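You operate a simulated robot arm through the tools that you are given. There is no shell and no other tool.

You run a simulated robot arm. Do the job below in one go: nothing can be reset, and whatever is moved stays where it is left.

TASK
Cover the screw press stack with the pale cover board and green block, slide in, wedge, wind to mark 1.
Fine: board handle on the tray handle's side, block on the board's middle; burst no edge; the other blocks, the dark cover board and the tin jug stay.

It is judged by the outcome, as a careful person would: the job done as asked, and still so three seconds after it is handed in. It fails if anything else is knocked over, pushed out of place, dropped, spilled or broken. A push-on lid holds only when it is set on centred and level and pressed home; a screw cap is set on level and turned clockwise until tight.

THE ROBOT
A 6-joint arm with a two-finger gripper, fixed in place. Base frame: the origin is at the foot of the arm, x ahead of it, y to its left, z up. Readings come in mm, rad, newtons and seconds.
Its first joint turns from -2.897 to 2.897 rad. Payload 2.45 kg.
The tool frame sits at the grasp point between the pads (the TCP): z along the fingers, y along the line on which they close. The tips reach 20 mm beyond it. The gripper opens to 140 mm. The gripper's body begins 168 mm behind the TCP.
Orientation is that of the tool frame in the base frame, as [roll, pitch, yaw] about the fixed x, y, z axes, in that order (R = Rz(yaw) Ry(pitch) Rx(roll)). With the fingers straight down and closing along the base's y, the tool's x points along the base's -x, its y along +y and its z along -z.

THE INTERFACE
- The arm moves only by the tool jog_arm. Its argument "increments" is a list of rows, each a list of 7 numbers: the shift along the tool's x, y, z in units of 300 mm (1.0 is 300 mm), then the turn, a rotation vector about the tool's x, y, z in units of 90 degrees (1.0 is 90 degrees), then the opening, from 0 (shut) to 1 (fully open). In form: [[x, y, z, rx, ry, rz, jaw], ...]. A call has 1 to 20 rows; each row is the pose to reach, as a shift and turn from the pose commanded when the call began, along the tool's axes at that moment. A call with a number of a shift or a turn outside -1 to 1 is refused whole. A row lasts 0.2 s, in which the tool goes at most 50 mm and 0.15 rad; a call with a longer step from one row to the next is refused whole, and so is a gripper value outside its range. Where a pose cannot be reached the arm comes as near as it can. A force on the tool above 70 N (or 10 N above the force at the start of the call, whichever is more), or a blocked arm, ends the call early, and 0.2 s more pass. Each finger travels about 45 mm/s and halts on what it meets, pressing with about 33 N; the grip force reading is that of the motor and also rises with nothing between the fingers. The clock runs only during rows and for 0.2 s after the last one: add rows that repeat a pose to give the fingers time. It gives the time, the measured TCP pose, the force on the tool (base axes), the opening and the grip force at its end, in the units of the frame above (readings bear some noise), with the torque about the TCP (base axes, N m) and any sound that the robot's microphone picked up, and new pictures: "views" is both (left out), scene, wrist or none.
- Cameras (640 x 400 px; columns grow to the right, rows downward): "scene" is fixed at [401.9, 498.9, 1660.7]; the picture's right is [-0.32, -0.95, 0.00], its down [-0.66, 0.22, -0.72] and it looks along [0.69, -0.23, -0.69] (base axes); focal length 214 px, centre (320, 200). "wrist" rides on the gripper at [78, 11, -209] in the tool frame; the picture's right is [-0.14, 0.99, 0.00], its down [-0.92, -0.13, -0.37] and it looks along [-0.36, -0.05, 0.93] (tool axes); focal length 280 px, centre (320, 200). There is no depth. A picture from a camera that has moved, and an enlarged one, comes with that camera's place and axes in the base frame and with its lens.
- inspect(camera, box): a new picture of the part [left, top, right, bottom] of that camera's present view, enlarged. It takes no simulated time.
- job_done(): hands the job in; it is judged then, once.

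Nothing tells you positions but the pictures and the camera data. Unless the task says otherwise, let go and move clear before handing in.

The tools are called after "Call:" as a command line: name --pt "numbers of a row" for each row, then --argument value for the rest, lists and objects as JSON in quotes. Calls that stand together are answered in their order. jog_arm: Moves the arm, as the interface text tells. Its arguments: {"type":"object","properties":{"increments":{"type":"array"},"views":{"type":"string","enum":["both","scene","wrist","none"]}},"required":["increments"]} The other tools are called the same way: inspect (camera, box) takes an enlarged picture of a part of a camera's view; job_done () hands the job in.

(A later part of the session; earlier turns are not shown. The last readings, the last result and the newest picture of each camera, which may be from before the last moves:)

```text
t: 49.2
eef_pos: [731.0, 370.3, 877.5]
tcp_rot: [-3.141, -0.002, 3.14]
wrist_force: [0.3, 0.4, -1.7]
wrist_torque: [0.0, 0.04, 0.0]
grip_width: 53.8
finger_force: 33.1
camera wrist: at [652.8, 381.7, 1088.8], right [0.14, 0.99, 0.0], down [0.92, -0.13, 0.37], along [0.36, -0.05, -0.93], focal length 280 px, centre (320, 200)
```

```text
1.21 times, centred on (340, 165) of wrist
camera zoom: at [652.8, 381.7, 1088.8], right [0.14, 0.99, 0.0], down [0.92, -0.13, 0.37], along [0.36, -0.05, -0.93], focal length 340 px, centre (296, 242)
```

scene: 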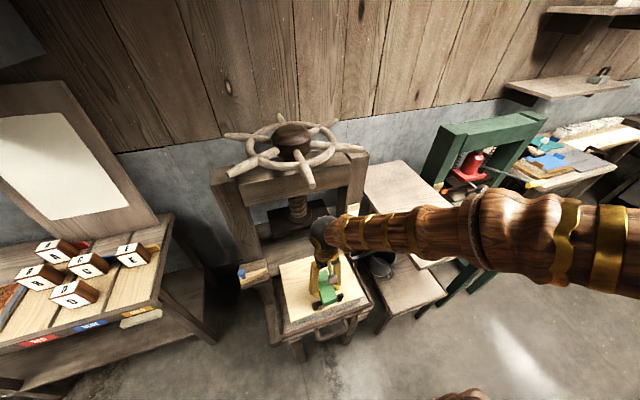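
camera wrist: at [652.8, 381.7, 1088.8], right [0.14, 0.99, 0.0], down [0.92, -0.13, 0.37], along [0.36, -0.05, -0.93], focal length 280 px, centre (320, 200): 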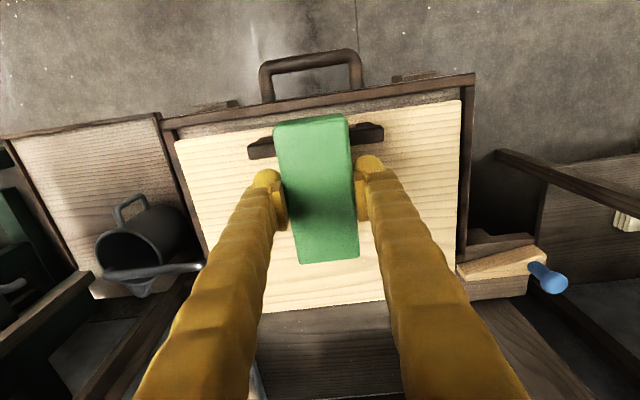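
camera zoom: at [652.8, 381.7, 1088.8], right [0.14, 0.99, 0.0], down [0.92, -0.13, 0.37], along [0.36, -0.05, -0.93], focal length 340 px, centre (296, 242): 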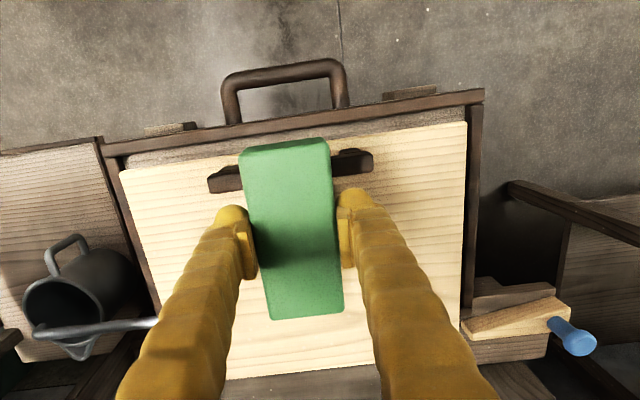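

The board is unmoved. Now I'm moving forward so the block clears the handle and lies over the board's middle.

Call:
jog_arm --pt "-0.03 0 0 0 0 0 0" --pt "-0.08 0 0 0 0 0 0" --pt "-0.14 -0.002 0 0 0 0 0" --pt "-0.19 -0.002 0 0 0 0 0" --pt "-0.207 -0.002 0 0 0 0 0" --pt "-0.207 -0.002 0 0 0 0 0"

Call:
inspect --camera "scene" --box '[260, 230, 390, 340]'

Call:
inspect --camera "wrist" --box '[120, 0, 560, 330]'

```text
t: 50.6
eef_pos: [792.2, 368.3, 879.2]
tcp_rot: [3.141, 0.0, -3.142]
wrist_force: [-0.6, 0.1, -0.3]
wrist_torque: [0.01, -0.01, -0.01]
grip_width: 53.8
finger_force: 33.0
camera wrist: at [714.9, 381.1, 1088.9], right [0.14, 0.99, 0.0], down [0.92, -0.13, 0.37], along [0.36, -0.05, -0.93], focal length 280 px, centre (320, 200)
```

scene: 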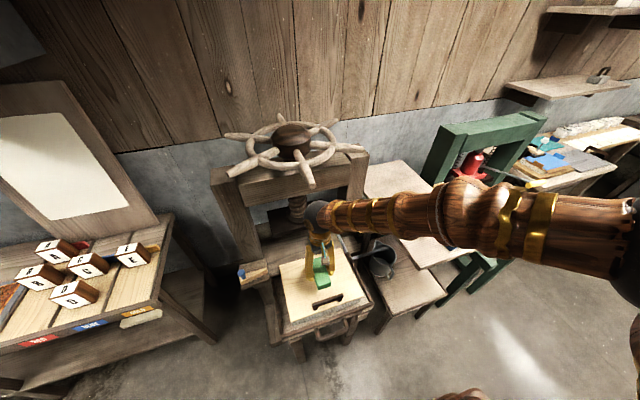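
wrist: 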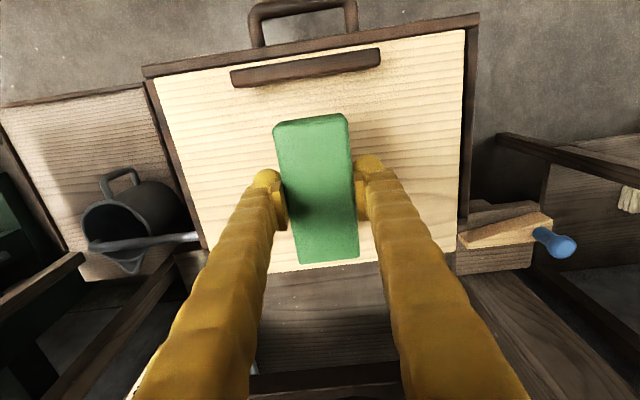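

```text
3.64 times, centred on (325, 285) of scene
camera zoom: at [401.9, 498.9, 1660.7], right [-0.32, -0.95, 0.0], down [-0.66, 0.22, -0.72], along [0.69, -0.23, -0.69], focal length 780 px, centre (302, -109)
```

zoom: 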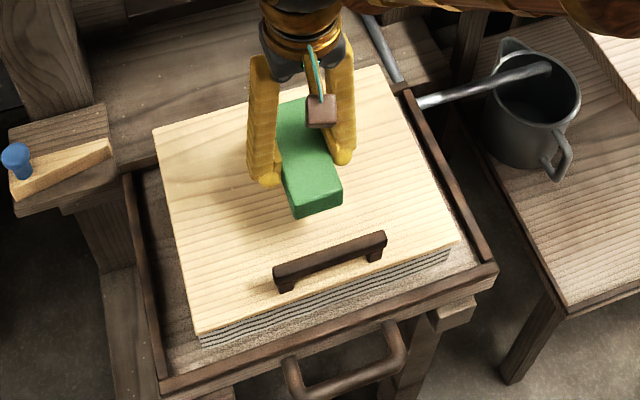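

```text
1.21 times, centred on (340, 165) of wrist
camera zoom: at [714.9, 381.1, 1088.9], right [0.14, 0.99, 0.0], down [0.92, -0.13, 0.37], along [0.36, -0.05, -0.93], focal length 340 px, centre (296, 242)
```

zoom: 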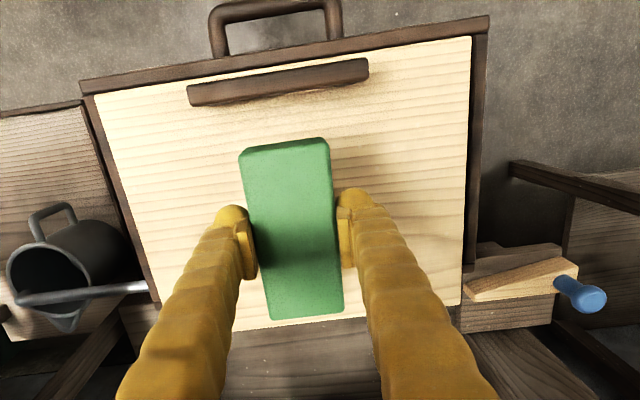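

The block is over the board's middle. I'm lowering it with care.

Call:
jog_arm --pt "0 0.003 0.04 0 0 0 0" --pt "0 0.003 0.09 0 0 0 0" --pt "0 0.003 0.12 0 0 0 0" --pt "0 0.003 0.14 0 0 0 0" --pt "0 0.003 0.15 0 0 0 0" --views "none"

Call:
inspect --camera "wrist" --box '[120, 0, 560, 330]'

```text
t: 51.8
eef_pos: [792.3, 369.3, 834.6]
tcp_rot: [-3.139, 0.0, 3.14]
wrist_force: [0.0, 0.7, -1.3]
wrist_torque: [0.01, 0.02, 0.01]
grip_width: 53.8
finger_force: 33.1
```

```text
1.21 times, centred on (340, 165) of wrist
camera zoom: at [714.5, 381.8, 1043.9], right [0.14, 0.99, 0.0], down [0.92, -0.13, 0.37], along [0.37, -0.05, -0.93], focal length 340 px, centre (296, 242)
```

zoom: 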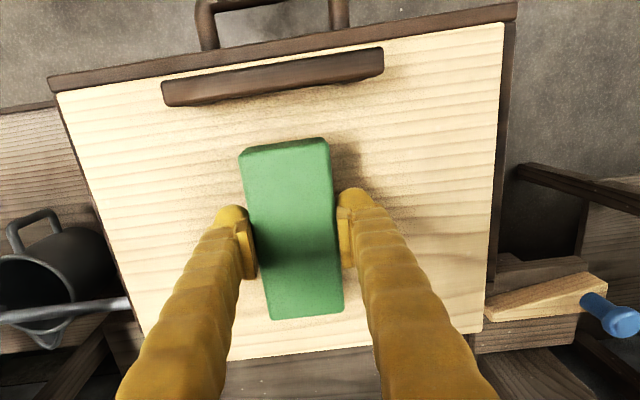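

Call:
jog_arm --pt "0 0 0.012 0 0 0 0" --pt "0 0 0.02 0 0 0 0" --pt "0 0 0.02 0 0 0 0" --views "none"

```text
t: 52.6
eef_pos: [792.4, 369.2, 827.9]
tcp_rot: [3.141, 0.0, 3.14]
wrist_force: [0.2, -0.5, -1.7]
wrist_torque: [0.0, 0.02, 0.0]
grip_width: 53.7
finger_force: 33.1
```

Call:
jog_arm --pt "0 0 0.008 0 0 0 0" --pt "0 0 0.015 0 0 0 0" --pt "0 0 0.015 0 0 0 0" --views "none"

```text
t: 53.4
eef_pos: [791.5, 369.3, 822.3]
tcp_rot: [3.14, 0.0, 3.141]
wrist_force: [-0.1, 1.0, -1.0]
wrist_torque: [0.02, -0.08, -0.02]
grip_width: 53.8
finger_force: 33.3
```

Call:
jog_arm --pt "0 0 0.006 0 0 0 0" --pt "0 0 0.01 0 0 0 0" --pt "0 0 0.01 0 0 0 0" --views "none"

Call:
inspect --camera "scene" --box '[285, 245, 365, 315]'

```text
t: 54.2
eef_pos: [793.2, 370.3, 820.6]
tcp_rot: [-3.141, 0.0, 3.139]
wrist_force: [-1.1, -0.9, 10.6]
wrist_torque: [0.01, -0.69, 0.01]
grip_width: 54.0
finger_force: 32.6
```

```text
5.71 times, centred on (325, 280) of scene
camera zoom: at [401.9, 498.9, 1660.7], right [-0.32, -0.95, 0.0], down [-0.66, 0.22, -0.72], along [0.69, -0.23, -0.69], focal length 1226 px, centre (291, -257)
```

zoom: 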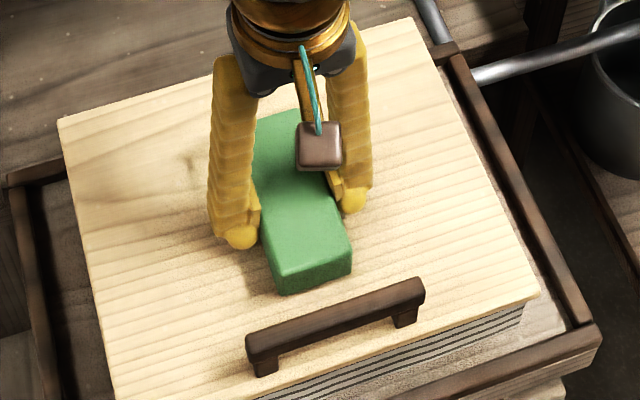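

The far end is touching (10 N). I'm opening gently so the block settles flat.

Call:
jog_arm --pt "0 0 0.002 0 0 0 0.37" --pt "0 0 0.002 0 0 0 0.4" --pt "0 0 0.002 0 0 0 0.5" --pt "0 0 0.002 0 0 0 0.55" --pt "0 0 0.002 0 0 0 0.55"

Call:
inspect --camera "scene" --box '[285, 245, 365, 315]'

Call:
inspect --camera "wrist" --box '[120, 0, 560, 330]'

```text
t: 55.4
eef_pos: [791.8, 369.7, 819.9]
tcp_rot: [3.141, 0.002, 3.14]
wrist_force: [0.1, 0.1, -0.4]
wrist_torque: [-0.03, 0.01, -0.01]
grip_width: 77.2
finger_force: 0.0
camera wrist: at [714.5, 381.8, 1029.8], right [0.14, 0.99, 0.0], down [0.92, -0.13, 0.37], along [0.36, -0.05, -0.93], focal length 280 px, centre (320, 200)
```

scene: 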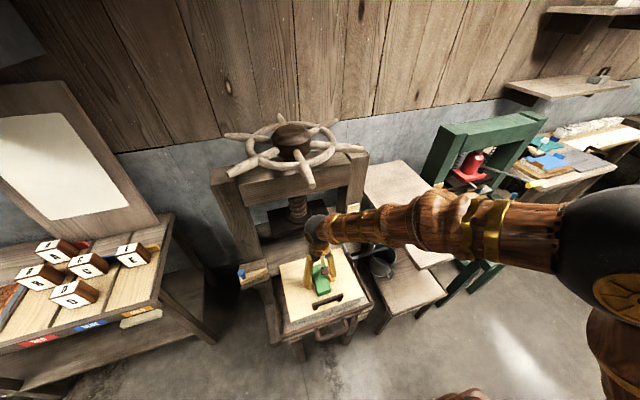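
wrist: 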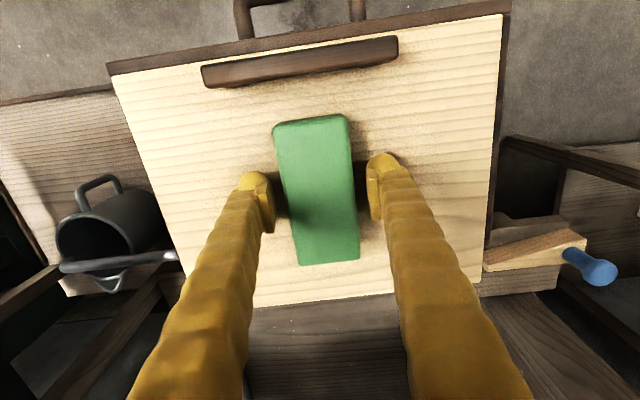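

```text
5.71 times, centred on (325, 280) of scene
camera zoom: at [401.9, 498.9, 1660.7], right [-0.32, -0.95, 0.0], down [-0.66, 0.22, -0.72], along [0.69, -0.23, -0.69], focal length 1226 px, centre (291, -257)
```

zoom: 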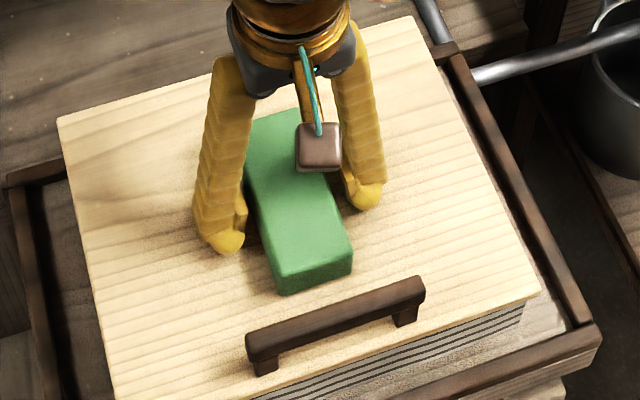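

```text
1.21 times, centred on (340, 165) of wrist
camera zoom: at [714.5, 381.8, 1029.8], right [0.14, 0.99, 0.0], down [0.92, -0.13, 0.37], along [0.36, -0.05, -0.93], focal length 340 px, centre (296, 242)
```

zoom: 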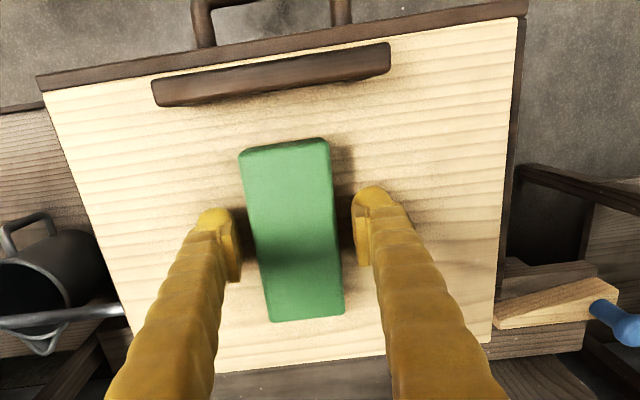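

The block lies flat on the board's middle. I'm raising clear and backing off to study the wedge bracket, bed and tray front before sliding.

Call:
jog_arm --pt "0 0 -0.05 0 0 0 0.56" --pt "0 0 -0.12 0 0 0 0.56" --pt "0 0 -0.17 0 0 0 0.56" --pt "0.06 0 -0.19 0 0 0 0.6" --pt "0.16 0 -0.22 0 0 0 0.6" --pt "0.28 0 -0.27 0 0 0 0.6" --pt "0.4 0 -0.33 0 0 0 0.6" --pt "0.52 0 -0.39 0 0 0 0.5" --pt "0.64 0 -0.42 0 0 0 0.3" --pt "0.7 0 -0.43 0 0 0 0.2"

Call:
inspect --camera "scene" --box '[260, 230, 390, 340]'

Call:
inspect --camera "wrist" --box '[160, 0, 560, 250]'

```text
t: 57.6
eef_pos: [581.8, 369.5, 948.2]
tcp_rot: [-3.142, 0.001, 3.139]
wrist_force: [1.1, -0.7, -0.1]
wrist_torque: [0.01, 0.01, -0.01]
grip_width: 27.8
finger_force: 0.0
camera wrist: at [504.3, 381.9, 1158.7], right [0.14, 0.99, 0.0], down [0.92, -0.13, 0.37], along [0.36, -0.05, -0.93], focal length 280 px, centre (320, 200)
```

scene: 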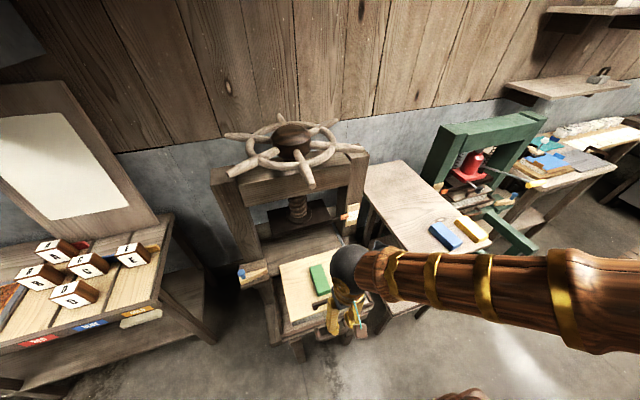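
wrist: 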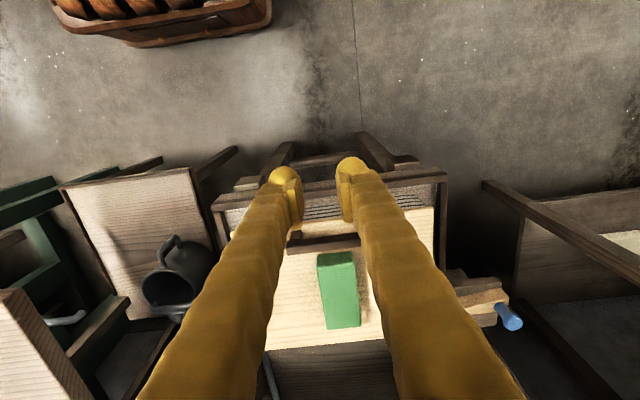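

```text
3.64 times, centred on (325, 285) of scene
camera zoom: at [401.9, 498.9, 1660.7], right [-0.32, -0.95, 0.0], down [-0.66, 0.22, -0.72], along [0.69, -0.23, -0.69], focal length 780 px, centre (302, -109)
```

zoom: 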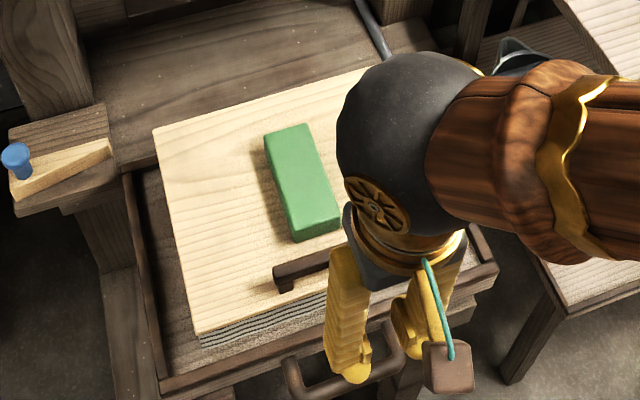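

```text
1.60 times, centred on (360, 125) of wrist
camera zoom: at [504.3, 381.9, 1158.7], right [0.14, 0.99, 0.0], down [0.92, -0.13, 0.37], along [0.36, -0.05, -0.93], focal length 449 px, centre (256, 320)
```

zoom: 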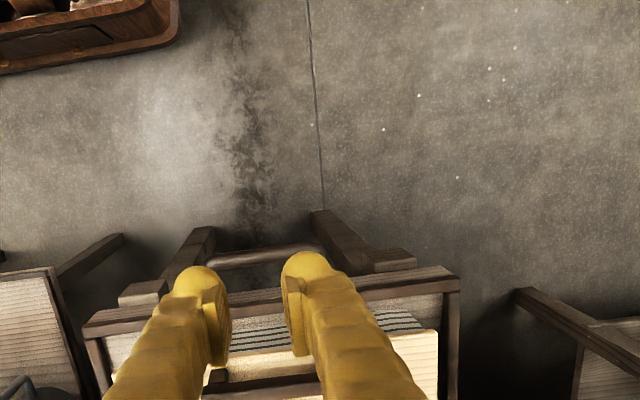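

The board and block look right. I'm tilting the tool to look nearly horizontally at the bracket, wedge and press front.

Call:
jog_arm --pt "-0.02 0.09 0.03 0 -0.06 0 0.2" --pt "-0.05 0.18 0.07 0 -0.12 0 0.2" --pt "-0.08 0.27 0.11 0 -0.18 0 0.2" --pt "-0.11 0.36 0.15 0 -0.24 0 0.2" --pt "-0.14 0.45 0.19 0 -0.3 0 0.2" --pt "-0.17 0.54 0.23 0 -0.36 0 0.2" --pt "-0.2 0.63 0.27 0 -0.42 0 0.2" --pt "-0.227 0.71 0.31 0 -0.47 0 0.2" --pt "-0.227 0.735 0.33 0 -0.5 0 0.2"

Call:
inspect --camera "wrist" --box '[160, 50, 480, 250]'

```text
t: 59.6
eef_pos: [651.7, 590.6, 848.5]
tcp_rot: [3.14, 0.788, 3.138]
wrist_force: [-0.3, 0.3, 0.3]
wrist_torque: [-0.01, 0.01, -0.02]
grip_width: 28.2
finger_force: 0.1
camera wrist: at [448.2, 602.6, 943.5], right [0.1, 0.99, 0.1], down [0.39, -0.13, 0.91], along [0.92, -0.05, -0.4], focal length 280 px, centre (320, 200)
```

scene: 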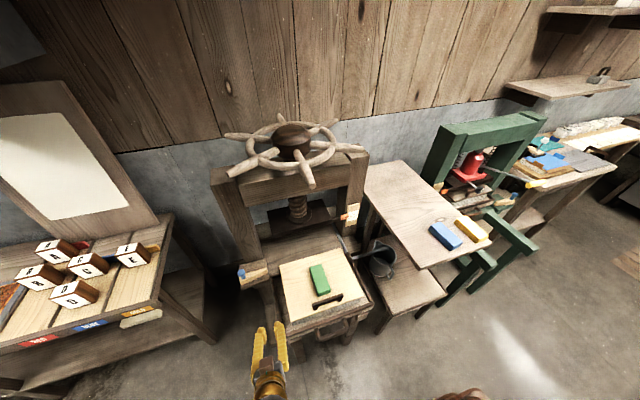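
wrist: 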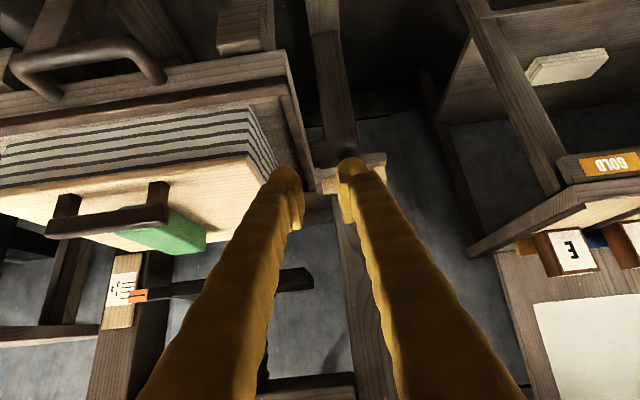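

```text
2.00 times, centred on (320, 150) of wrist
camera zoom: at [448.2, 602.6, 943.5], right [0.1, 0.99, 0.1], down [0.39, -0.13, 0.91], along [0.92, -0.05, -0.4], focal length 561 px, centre (320, 300)
```

zoom: 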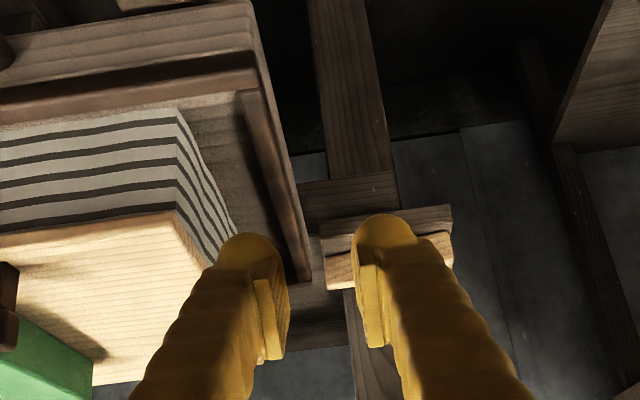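

Call:
jog_arm --pt "0 0.1 0 0 0 0 0.0" --pt "0 0.2 0 0 0 0 0.0" --pt "0 0.27 0 0 0 0 0.0"

Call:
inspect --camera "wrist" --box '[160, 50, 320, 200]'

Call:
inspect --camera "wrist" --box '[0, 180, 240, 400]'

```text
t: 60.4
eef_pos: [650.9, 672.7, 849.0]
tcp_rot: [-3.141, 0.784, 3.139]
wrist_force: [0.6, 0.2, 0.1]
wrist_torque: [0.0, 0.03, 0.02]
grip_width: 0.0
finger_force: 29.2
camera wrist: at [447.9, 684.2, 943.4], right [0.1, 0.99, 0.1], down [0.39, -0.13, 0.91], along [0.92, -0.05, -0.4], focal length 280 px, centre (320, 200)
```

scene: 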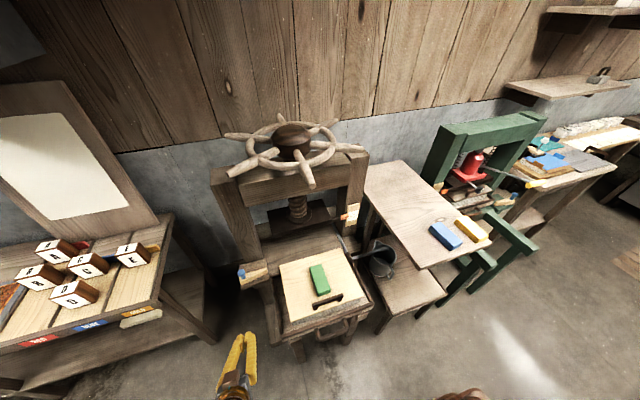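
wrist: 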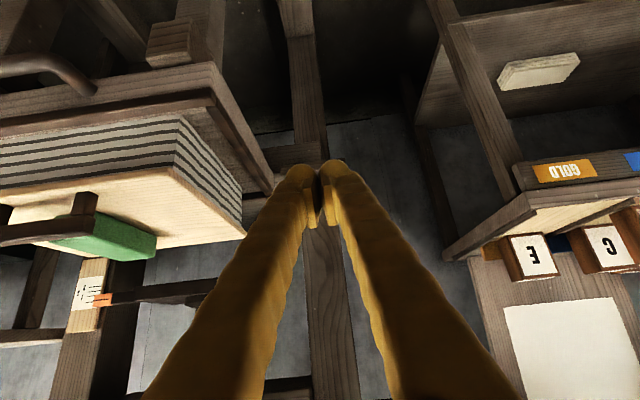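

```text
2.67 times, centred on (240, 125) of wrist
camera zoom: at [447.9, 684.2, 943.4], right [0.1, 0.99, 0.1], down [0.39, -0.13, 0.91], along [0.92, -0.05, -0.4], focal length 748 px, centre (533, 400)
```

zoom: 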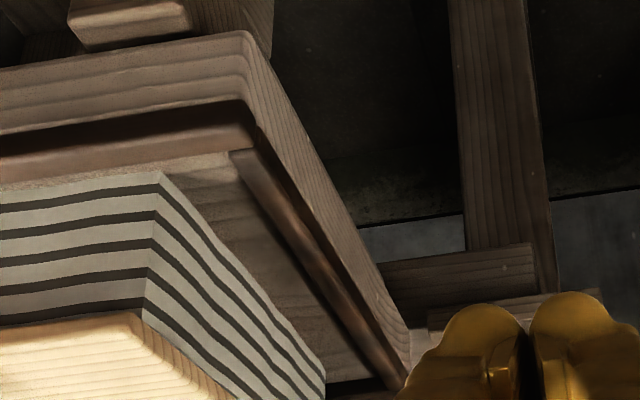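

```text
1.82 times, centred on (120, 290) of wrist
camera zoom: at [447.9, 684.2, 943.4], right [0.1, 0.99, 0.1], down [0.39, -0.13, 0.91], along [0.92, -0.05, -0.4], focal length 510 px, centre (684, 36)
```

zoom: 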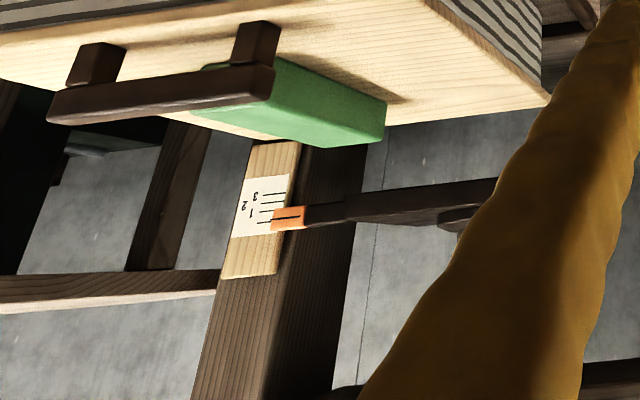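

Call:
inspect --camera "wrist" --box '[60, 250, 140, 320]'

```text
5.71 times, centred on (100, 285) of wrist
camera zoom: at [447.9, 684.2, 943.4], right [0.1, 0.99, 0.1], down [0.39, -0.13, 0.91], along [0.92, -0.05, -0.4], focal length 1602 px, centre (1577, -286)
```

zoom: 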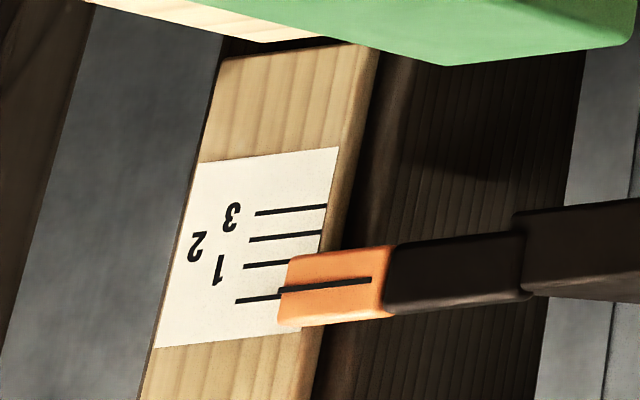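

The pointer sits at the unlabelled top line, and mark 1 is about 11–12 mm lower. I'm raising the view to see the bracket over the fingertips.

Call:
jog_arm --pt "-0.06 -0.03 -0.06 0 0 0 0.0" --pt "-0.13 -0.06 -0.13 0 0 0 0.0" --pt "-0.2 -0.1 -0.2 0 0 0 0.0" --pt "-0.28 -0.13 -0.28 0 0 0 0.0"

Call:
inspect --camera "wrist" --box '[220, 20, 400, 170]'

```text
t: 61.4
eef_pos: [650.2, 632.0, 969.2]
tcp_rot: [3.141, 0.785, 3.141]
wrist_force: [-0.4, 0.2, -1.4]
wrist_torque: [0.0, -0.05, 0.01]
grip_width: 0.0
finger_force: 29.0
camera wrist: at [447.8, 644.3, 1062.1], right [0.1, 0.99, 0.1], down [0.39, -0.13, 0.91], along [0.92, -0.05, -0.4], focal length 280 px, centre (320, 200)
```

scene: 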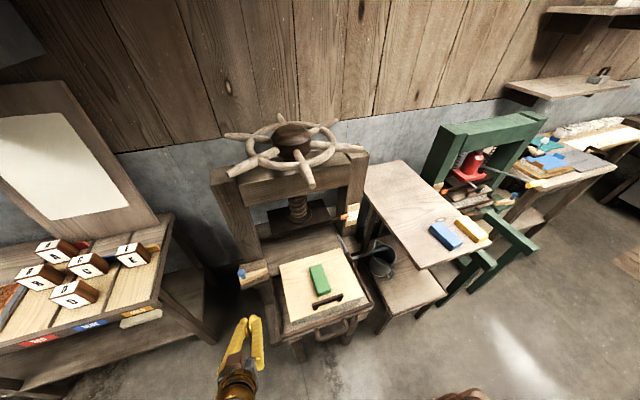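
wrist: 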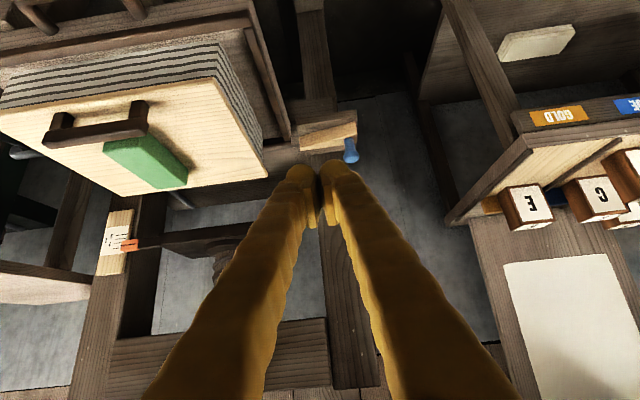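

```text
2.67 times, centred on (310, 95) of wrist
camera zoom: at [447.8, 644.3, 1062.1], right [0.1, 0.99, 0.1], down [0.39, -0.13, 0.91], along [0.92, -0.05, -0.4], focal length 748 px, centre (347, 480)
```

zoom: 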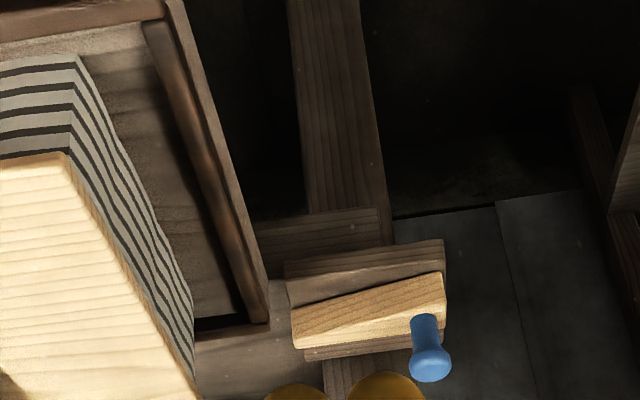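

Call:
inspect --camera "wrist" --box '[280, 90, 370, 170]'

Call:
inspect --camera "wrist" --box '[80, 190, 300, 350]'

```text
5.00 times, centred on (325, 130) of wrist
camera zoom: at [447.8, 644.3, 1062.1], right [0.1, 0.99, 0.1], down [0.39, -0.13, 0.91], along [0.92, -0.05, -0.4], focal length 1402 px, centre (295, 550)
```

zoom: 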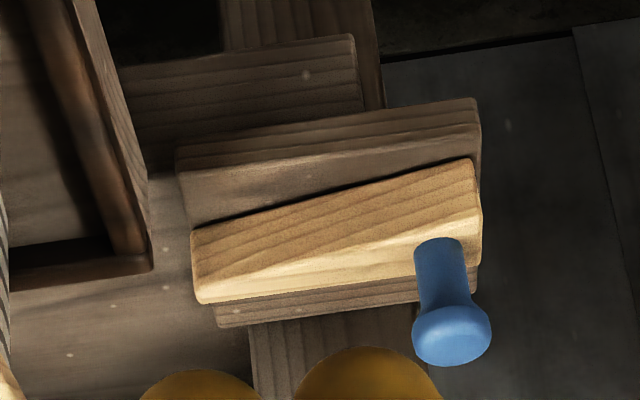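

```text
2.50 times, centred on (190, 270) of wrist
camera zoom: at [447.8, 644.3, 1062.1], right [0.1, 0.99, 0.1], down [0.39, -0.13, 0.91], along [0.92, -0.05, -0.4], focal length 701 px, centre (645, 25)
```

zoom: 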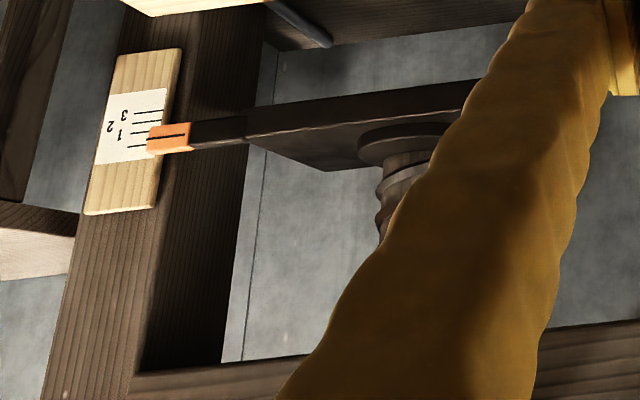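

I need to see what lies under the tray's front before choosing how to push. I'm zooming into the scene camera there.

Call:
inspect --camera "scene" --box '[265, 300, 385, 375]'

Call:
inspect --camera "wrist" --box '[0, 0, 320, 200]'

Call:
inspect --camera "scene" --box '[225, 220, 345, 295]'

```text
5.33 times, centred on (325, 338) of scene
camera zoom: at [401.9, 498.9, 1660.7], right [-0.32, -0.95, 0.0], down [-0.66, 0.22, -0.72], along [0.69, -0.23, -0.69], focal length 1144 px, centre (293, -533)
```

zoom: 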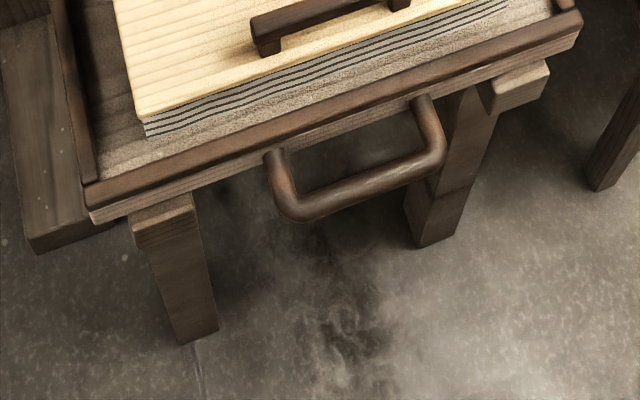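

```text
2.00 times, centred on (160, 100) of wrist
camera zoom: at [447.8, 644.3, 1062.1], right [0.1, 0.99, 0.1], down [0.39, -0.13, 0.91], along [0.92, -0.05, -0.4], focal length 561 px, centre (640, 400)
```

zoom: 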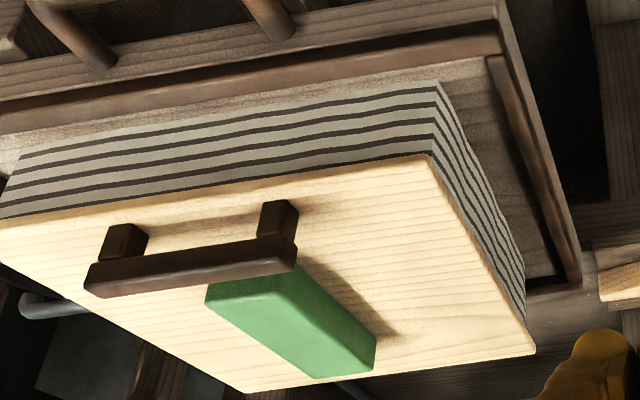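

```text
5.33 times, centred on (285, 258) of scene
camera zoom: at [401.9, 498.9, 1660.7], right [-0.32, -0.95, 0.0], down [-0.66, 0.22, -0.72], along [0.69, -0.23, -0.69], focal length 1144 px, centre (507, -107)
```

zoom: 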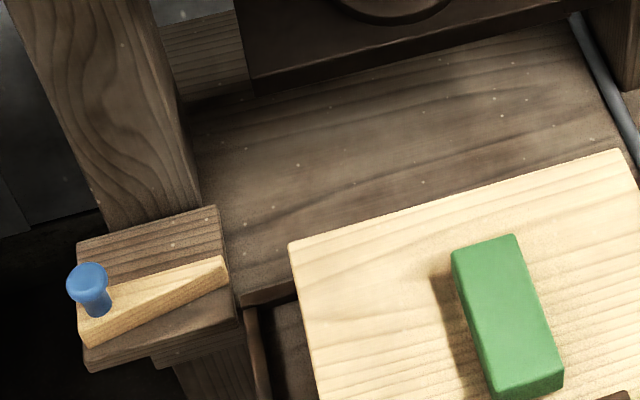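

I see the tray rides on two bearers with open floor between them, so the front is clear for pushing at the handle. Before that I want a closer look at the L-shaped pipe by the tray's right edge, so I'm untilting and moving over there.

Call:
jog_arm --pt "-0.02 -0.1 0.02 0 0.05 0 0.3" --pt "-0.04 -0.2 0.04 0 0.1 0 0.5" --pt "-0.06 -0.3 0.06 0 0.15 0 0.7" --pt "-0.08 -0.4 0.08 0 0.2 0 0.9" --pt "-0.1 -0.5 0.1 0 0.25 0 1" --pt "-0.12 -0.6 0.12 0 0.3 0 1" --pt "-0.14 -0.7 0.14 0 0.35 0 1" --pt "-0.17 -0.8 0.17 0 0.4 0 1" --pt "-0.19 -0.9 0.19 0 0.45 0 1" --pt "-0.212 -1.0 0.212 0 0.5 0 1" --views "none"

```text
t: 63.6
eef_pos: [741.2, 332.9, 967.5]
tcp_rot: [-3.141, -0.001, 3.141]
wrist_force: [-0.1, 0.1, 0.2]
wrist_torque: [0.03, -0.03, -0.02]
grip_width: 140.2
finger_force: 0.0
```

Call:
jog_arm --pt "0 -0.12 0 0 0 0 1" --pt "-0.05 -0.25 0 0 0 0 1" --pt "-0.1 -0.38 0 0 0 0 1" --pt "-0.15 -0.5 0 0 0 0 1"

Call:
inspect --camera "wrist" --box '[220, 80, 420, 280]'

Call:
inspect --camera "wrist" --box '[230, 170, 410, 350]'

```text
t: 64.6
eef_pos: [784.0, 182.2, 969.4]
tcp_rot: [-3.141, 0.001, 3.141]
wrist_force: [-0.5, 0.3, 0.5]
wrist_torque: [-0.01, -0.01, 0.01]
grip_width: 139.9
finger_force: 0.0
camera wrist: at [706.4, 194.1, 1179.5], right [0.14, 0.99, 0.0], down [0.92, -0.13, 0.37], along [0.37, -0.05, -0.93], focal length 280 px, centre (320, 200)
```

scene: 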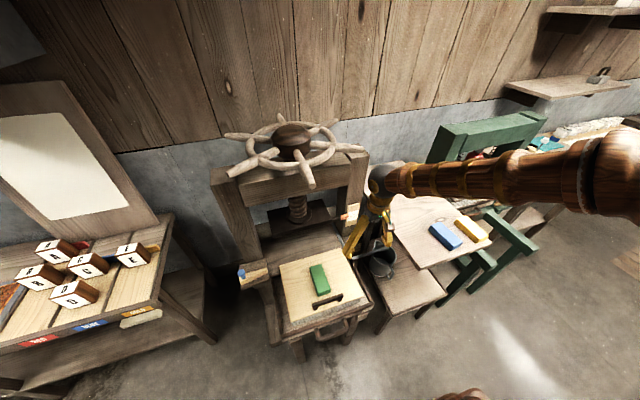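
wrist: 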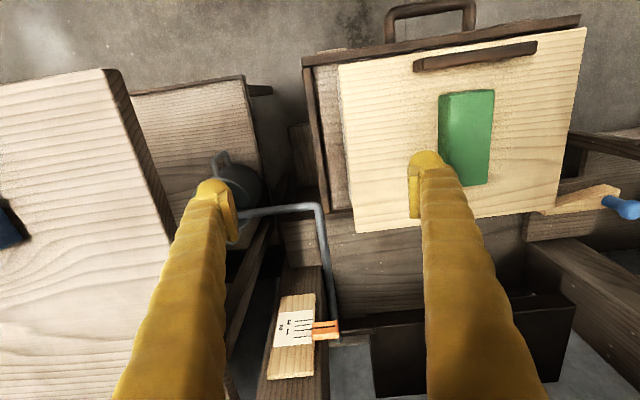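

```text
2.00 times, centred on (320, 180) of wrist
camera zoom: at [706.4, 194.1, 1179.5], right [0.14, 0.99, 0.0], down [0.92, -0.13, 0.37], along [0.37, -0.05, -0.93], focal length 561 px, centre (320, 240)
```

zoom: 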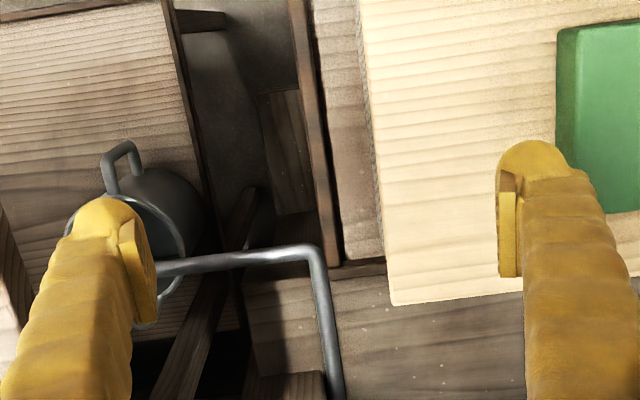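

```text
2.22 times, centred on (320, 260) of wrist
camera zoom: at [706.4, 194.1, 1179.5], right [0.14, 0.99, 0.0], down [0.92, -0.13, 0.37], along [0.37, -0.05, -0.93], focal length 623 px, centre (320, 67)
```

zoom: 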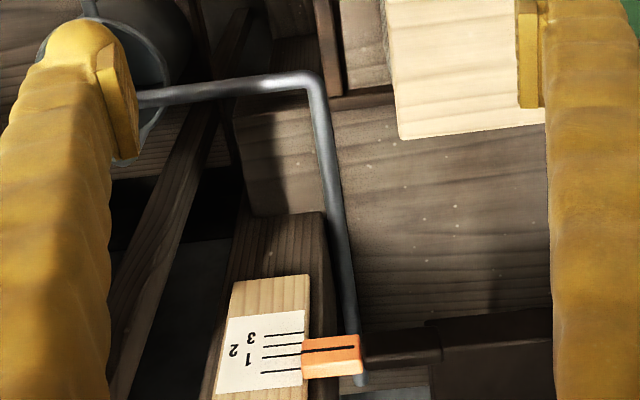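

The pipe runs at y≈162, just outside the tray's edge at y≈173, so the slide path is clear. I'm going to the front of the tray handle now.

Call:
jog_arm --pt "0.1 0.08 0 0 0 0 0.8" --pt "0.2 0.16 0 0 0 0 0.6" --pt "0.3 0.235 0 0 0 0 0.4" --pt "0.4 0.31 0 0 0 0 0.2" --pt "0.5 0.39 0 0 0 0 0" --pt "0.6 0.47 0 0 0 0 0" --pt "0.7 0.55 0 0 0 0 0" --pt "0.8 0.627 0 0 0 0 0" --views "none"

```text
t: 66.4
eef_pos: [545.5, 371.5, 967.2]
tcp_rot: [-3.141, 0.0, 3.141]
wrist_force: [-0.5, 0.6, -0.1]
wrist_torque: [0.01, 0.01, 0.0]
grip_width: 0.1
finger_force: 11.8
```

Call:
jog_arm --pt "0 0 0.11 0 -0.03 0 0" --pt "0 0 0.22 0 -0.06 0 0" --pt "0 0 0.33 0 -0.09 0 0" --pt "0 0 0.44 0 -0.12 0 0" --pt "0 0 0.55 0 -0.15 0 0" --pt "0 0 0.66 0 -0.18 0 0" --pt "0 0 0.77 0 -0.21 0 0" --pt "0 0 0.86 0 -0.222 0 0"

Call:
inspect --camera "wrist" --box '[200, 80, 440, 300]'

Call:
inspect --camera "scene" --box '[265, 300, 385, 375]'

```text
t: 68.2
eef_pos: [545.3, 371.0, 711.0]
tcp_rot: [-3.141, 0.347, 3.138]
wrist_force: [-0.3, 0.7, -0.4]
wrist_torque: [-0.02, 0.02, 0.0]
grip_width: 0.0
finger_force: 29.6
camera wrist: at [400.1, 382.9, 881.2], right [0.13, 0.99, 0.05], down [0.74, -0.13, 0.66], along [0.66, -0.05, -0.75], focal length 280 px, centre (320, 200)
```

scene: 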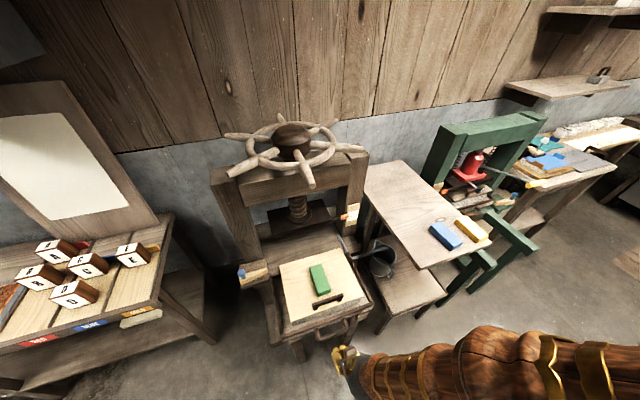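
wrist: 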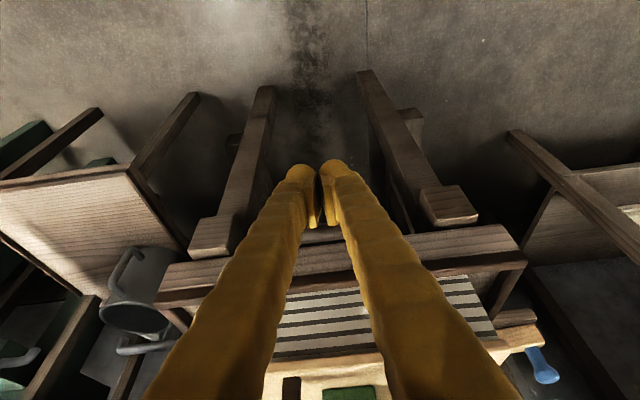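

```text
1.82 times, centred on (320, 190) of wrist
camera zoom: at [400.1, 382.9, 881.2], right [0.13, 0.99, 0.05], down [0.74, -0.13, 0.66], along [0.66, -0.05, -0.75], focal length 510 px, centre (320, 218)
```

zoom: 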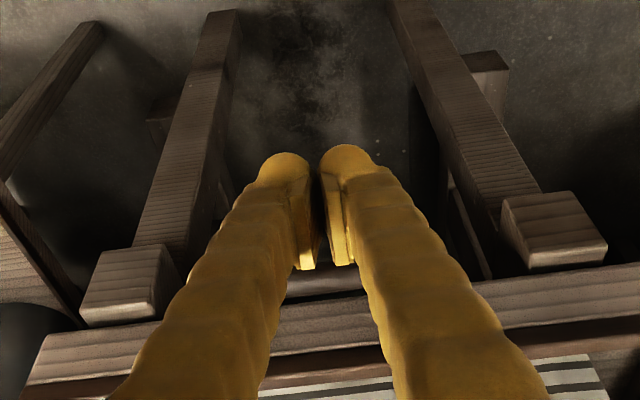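

```text
5.33 times, centred on (325, 338) of scene
camera zoom: at [401.9, 498.9, 1660.7], right [-0.32, -0.95, 0.0], down [-0.66, 0.22, -0.72], along [0.69, -0.23, -0.69], focal length 1144 px, centre (293, -533)
```

zoom: 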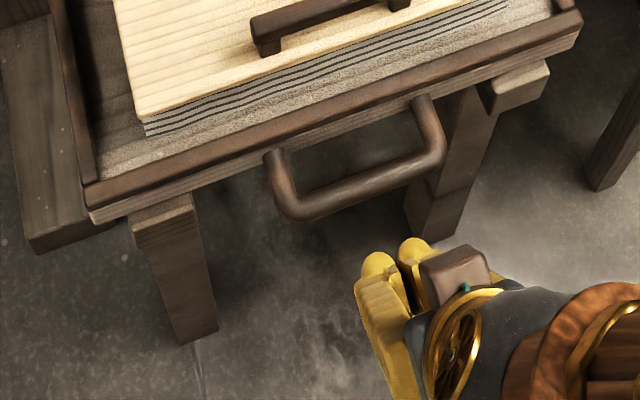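

The fingertips are in front of the handle bar at its height. I'm moving forward gently until they touch the bar.

Call:
jog_arm --pt "-0.03 0 0.025 0 0 0 0" --pt "-0.06 0 0.05 0 0 0 0" --pt "-0.081 0 0.069 0 0 0 0" --views "none"

Call:
inspect --camera "scene" --box '[265, 300, 385, 375]'

Call:
inspect --camera "wrist" --box '[240, 120, 400, 260]'

```text
t: 69.0
eef_pos: [575.2, 370.1, 699.1]
tcp_rot: [3.142, 0.351, 3.14]
wrist_force: [-0.1, 0.5, 0.1]
wrist_torque: [0.01, 0.0, -0.03]
grip_width: 0.0
finger_force: 28.6
```

```text
5.33 times, centred on (325, 338) of scene
camera zoom: at [401.9, 498.9, 1660.7], right [-0.32, -0.95, 0.0], down [-0.66, 0.22, -0.72], along [0.69, -0.23, -0.69], focal length 1144 px, centre (293, -533)
```

zoom: 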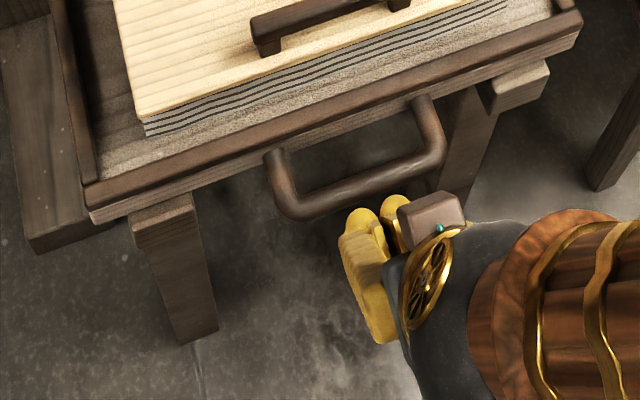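

```text
2.86 times, centred on (320, 190) of wrist
camera zoom: at [430.8, 382.9, 870.2], right [0.13, 0.99, 0.05], down [0.74, -0.13, 0.66], along [0.66, -0.05, -0.75], focal length 801 px, centre (320, 229)
```

zoom: 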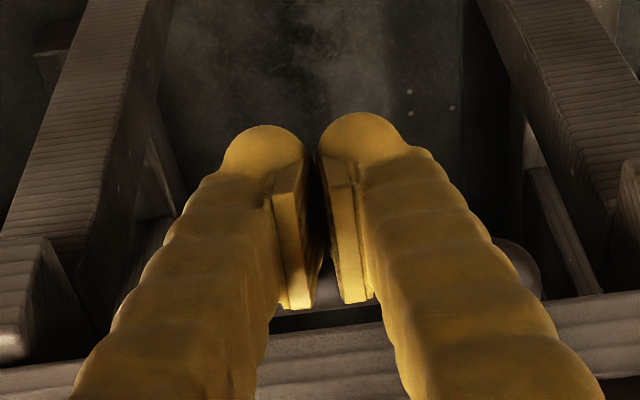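

Call:
jog_arm --pt "-0.019 0 0.007 0 0 0 0" --pt "-0.038 0 0.014 0 0 0 0" --pt "-0.05 0 0.018 0 0 0 0" --pt "-0.05 0 0.018 0 0 0 0" --views "none"

Call:
inspect --camera "scene" --box '[285, 310, 365, 360]'

```text
t: 70.0
eef_pos: [591.0, 371.1, 699.7]
tcp_rot: [3.141, 0.35, 3.14]
wrist_force: [0.8, 0.0, 0.4]
wrist_torque: [-0.01, 0.01, 0.0]
grip_width: 0.0
finger_force: 29.5
```

```text
8.00 times, centred on (325, 335) of scene
camera zoom: at [401.9, 498.9, 1660.7], right [-0.32, -0.95, 0.0], down [-0.66, 0.22, -0.72], along [0.69, -0.23, -0.69], focal length 1716 px, centre (280, -880)
```

zoom: 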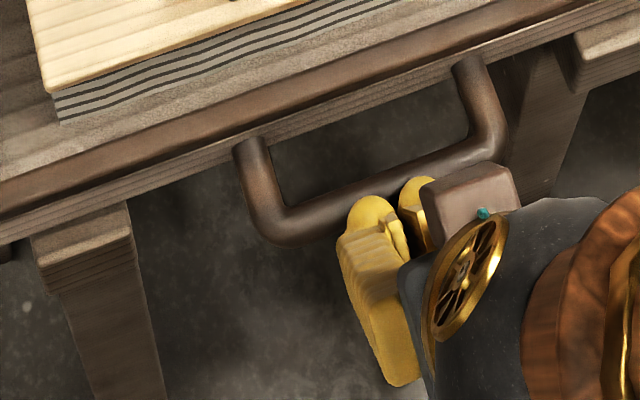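

Call:
jog_arm --pt "-0.016 0 0.006 0 0 0 0" --pt "-0.031 0 0.0115 0 0 0 0" --pt "-0.031 0 0.0115 0 0 0 0" --views "none"

Call:
inspect --camera "scene" --box '[285, 310, 365, 360]'

Call:
inspect --camera "wrist" --box '[240, 120, 400, 260]'

```text
t: 70.8
eef_pos: [600.9, 371.1, 698.6]
tcp_rot: [3.14, 0.348, -3.142]
wrist_force: [-0.6, -0.7, 0.3]
wrist_torque: [-0.03, -0.02, 0.01]
grip_width: 0.1
finger_force: 29.3
```

```text
8.00 times, centred on (325, 335) of scene
camera zoom: at [401.9, 498.9, 1660.7], right [-0.32, -0.95, 0.0], down [-0.66, 0.22, -0.72], along [0.69, -0.23, -0.69], focal length 1716 px, centre (280, -880)
```

zoom: 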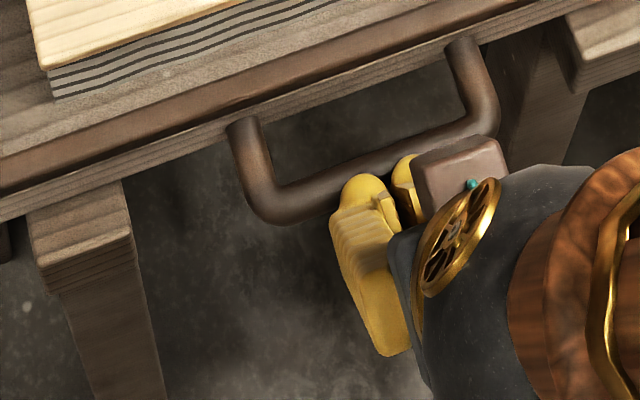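

```text
2.86 times, centred on (320, 190) of wrist
camera zoom: at [456.8, 382.9, 870.4], right [0.13, 0.99, 0.05], down [0.74, -0.13, 0.66], along [0.66, -0.05, -0.75], focal length 801 px, centre (320, 229)
```

zoom: 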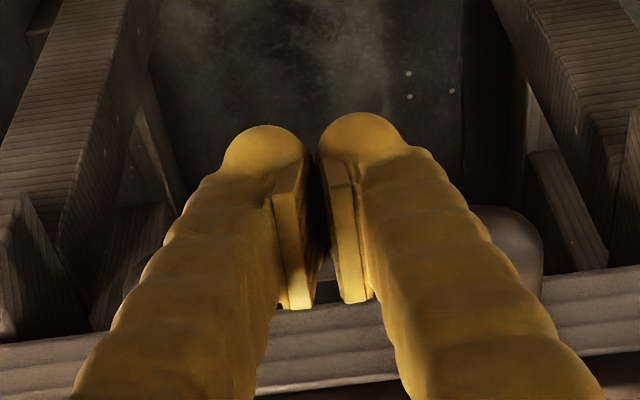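

The tray is already sliding easily, with almost no resistance. I'll push it on slowly and smoothly with a gentle ramp.

Call:
jog_arm --pt "-0.0063 0 0.0023 0 0 0 0" --pt "-0.0188 0 0.0068 0 0 0 0" --pt "-0.0376 0 0.0137 0 0 0 0" --pt "-0.0627 0 0.0228 0 0 0 0" --pt "-0.0909 0 0.0331 0 0 0 0" --pt "-0.1222 0 0.0445 0 0 0 0" --pt "-0.1535 0 0.0559 0 0 0 0" --pt "-0.1849 0 0.0673 0 0 0 0" --pt "-0.2162 0 0.0787 0 0 0 0" --pt "-0.2475 0 0.0901 0 0 0 0" --pt "-0.2789 0 0.1015 0 0 0 0" --pt "-0.3102 0 0.1129 0 0 0 0" --pt "-0.3415 0 0.1243 0 0 0 0" --pt "-0.3729 0 0.1357 0 0 0 0" --pt "-0.4042 0 0.1471 0 0 0 0" --pt "-0.4324 0 0.1573 0 0 0 0" --pt "-0.4575 0 0.1664 0 0 0 0" --pt "-0.4763 0 0.1733 0 0 0 0" --pt "-0.4888 0 0.1778 0 0 0 0" --pt "-0.4951 0 0.1801 0 0 0 0"

Call:
inspect --camera "scene" --box '[250, 210, 380, 340]'

```text
t: 75.0
eef_pos: [759.8, 369.2, 698.8]
tcp_rot: [3.141, 0.349, 3.137]
wrist_force: [-1.3, 0.1, 1.3]
wrist_torque: [0.01, 0.0, 0.03]
grip_width: 0.0
finger_force: 29.8
camera wrist: at [614.5, 382.4, 869.9], right [0.13, 0.99, 0.05], down [0.74, -0.13, 0.66], along [0.66, -0.05, -0.75], focal length 280 px, centre (320, 200)
```

scene: 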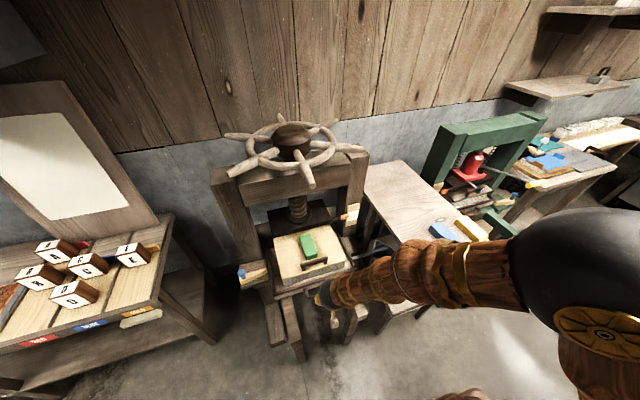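
wrist: 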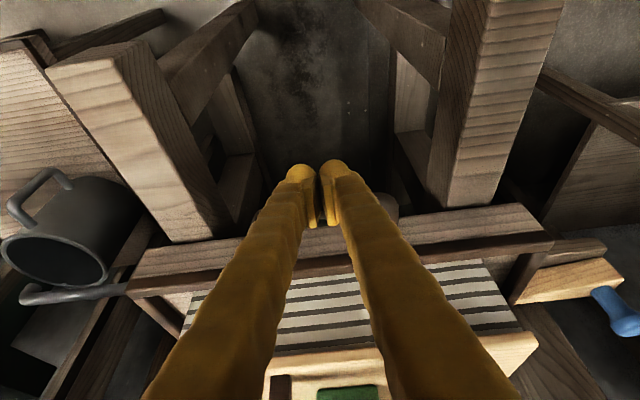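

```text
3.08 times, centred on (315, 275) of scene
camera zoom: at [401.9, 498.9, 1660.7], right [-0.32, -0.95, 0.0], down [-0.66, 0.22, -0.72], along [0.69, -0.23, -0.69], focal length 660 px, centre (335, -31)
```

zoom: 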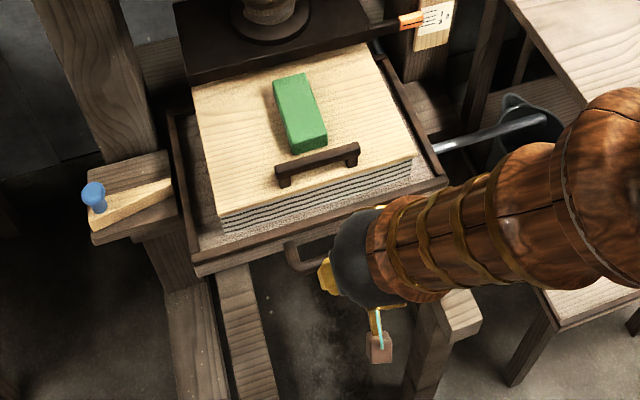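

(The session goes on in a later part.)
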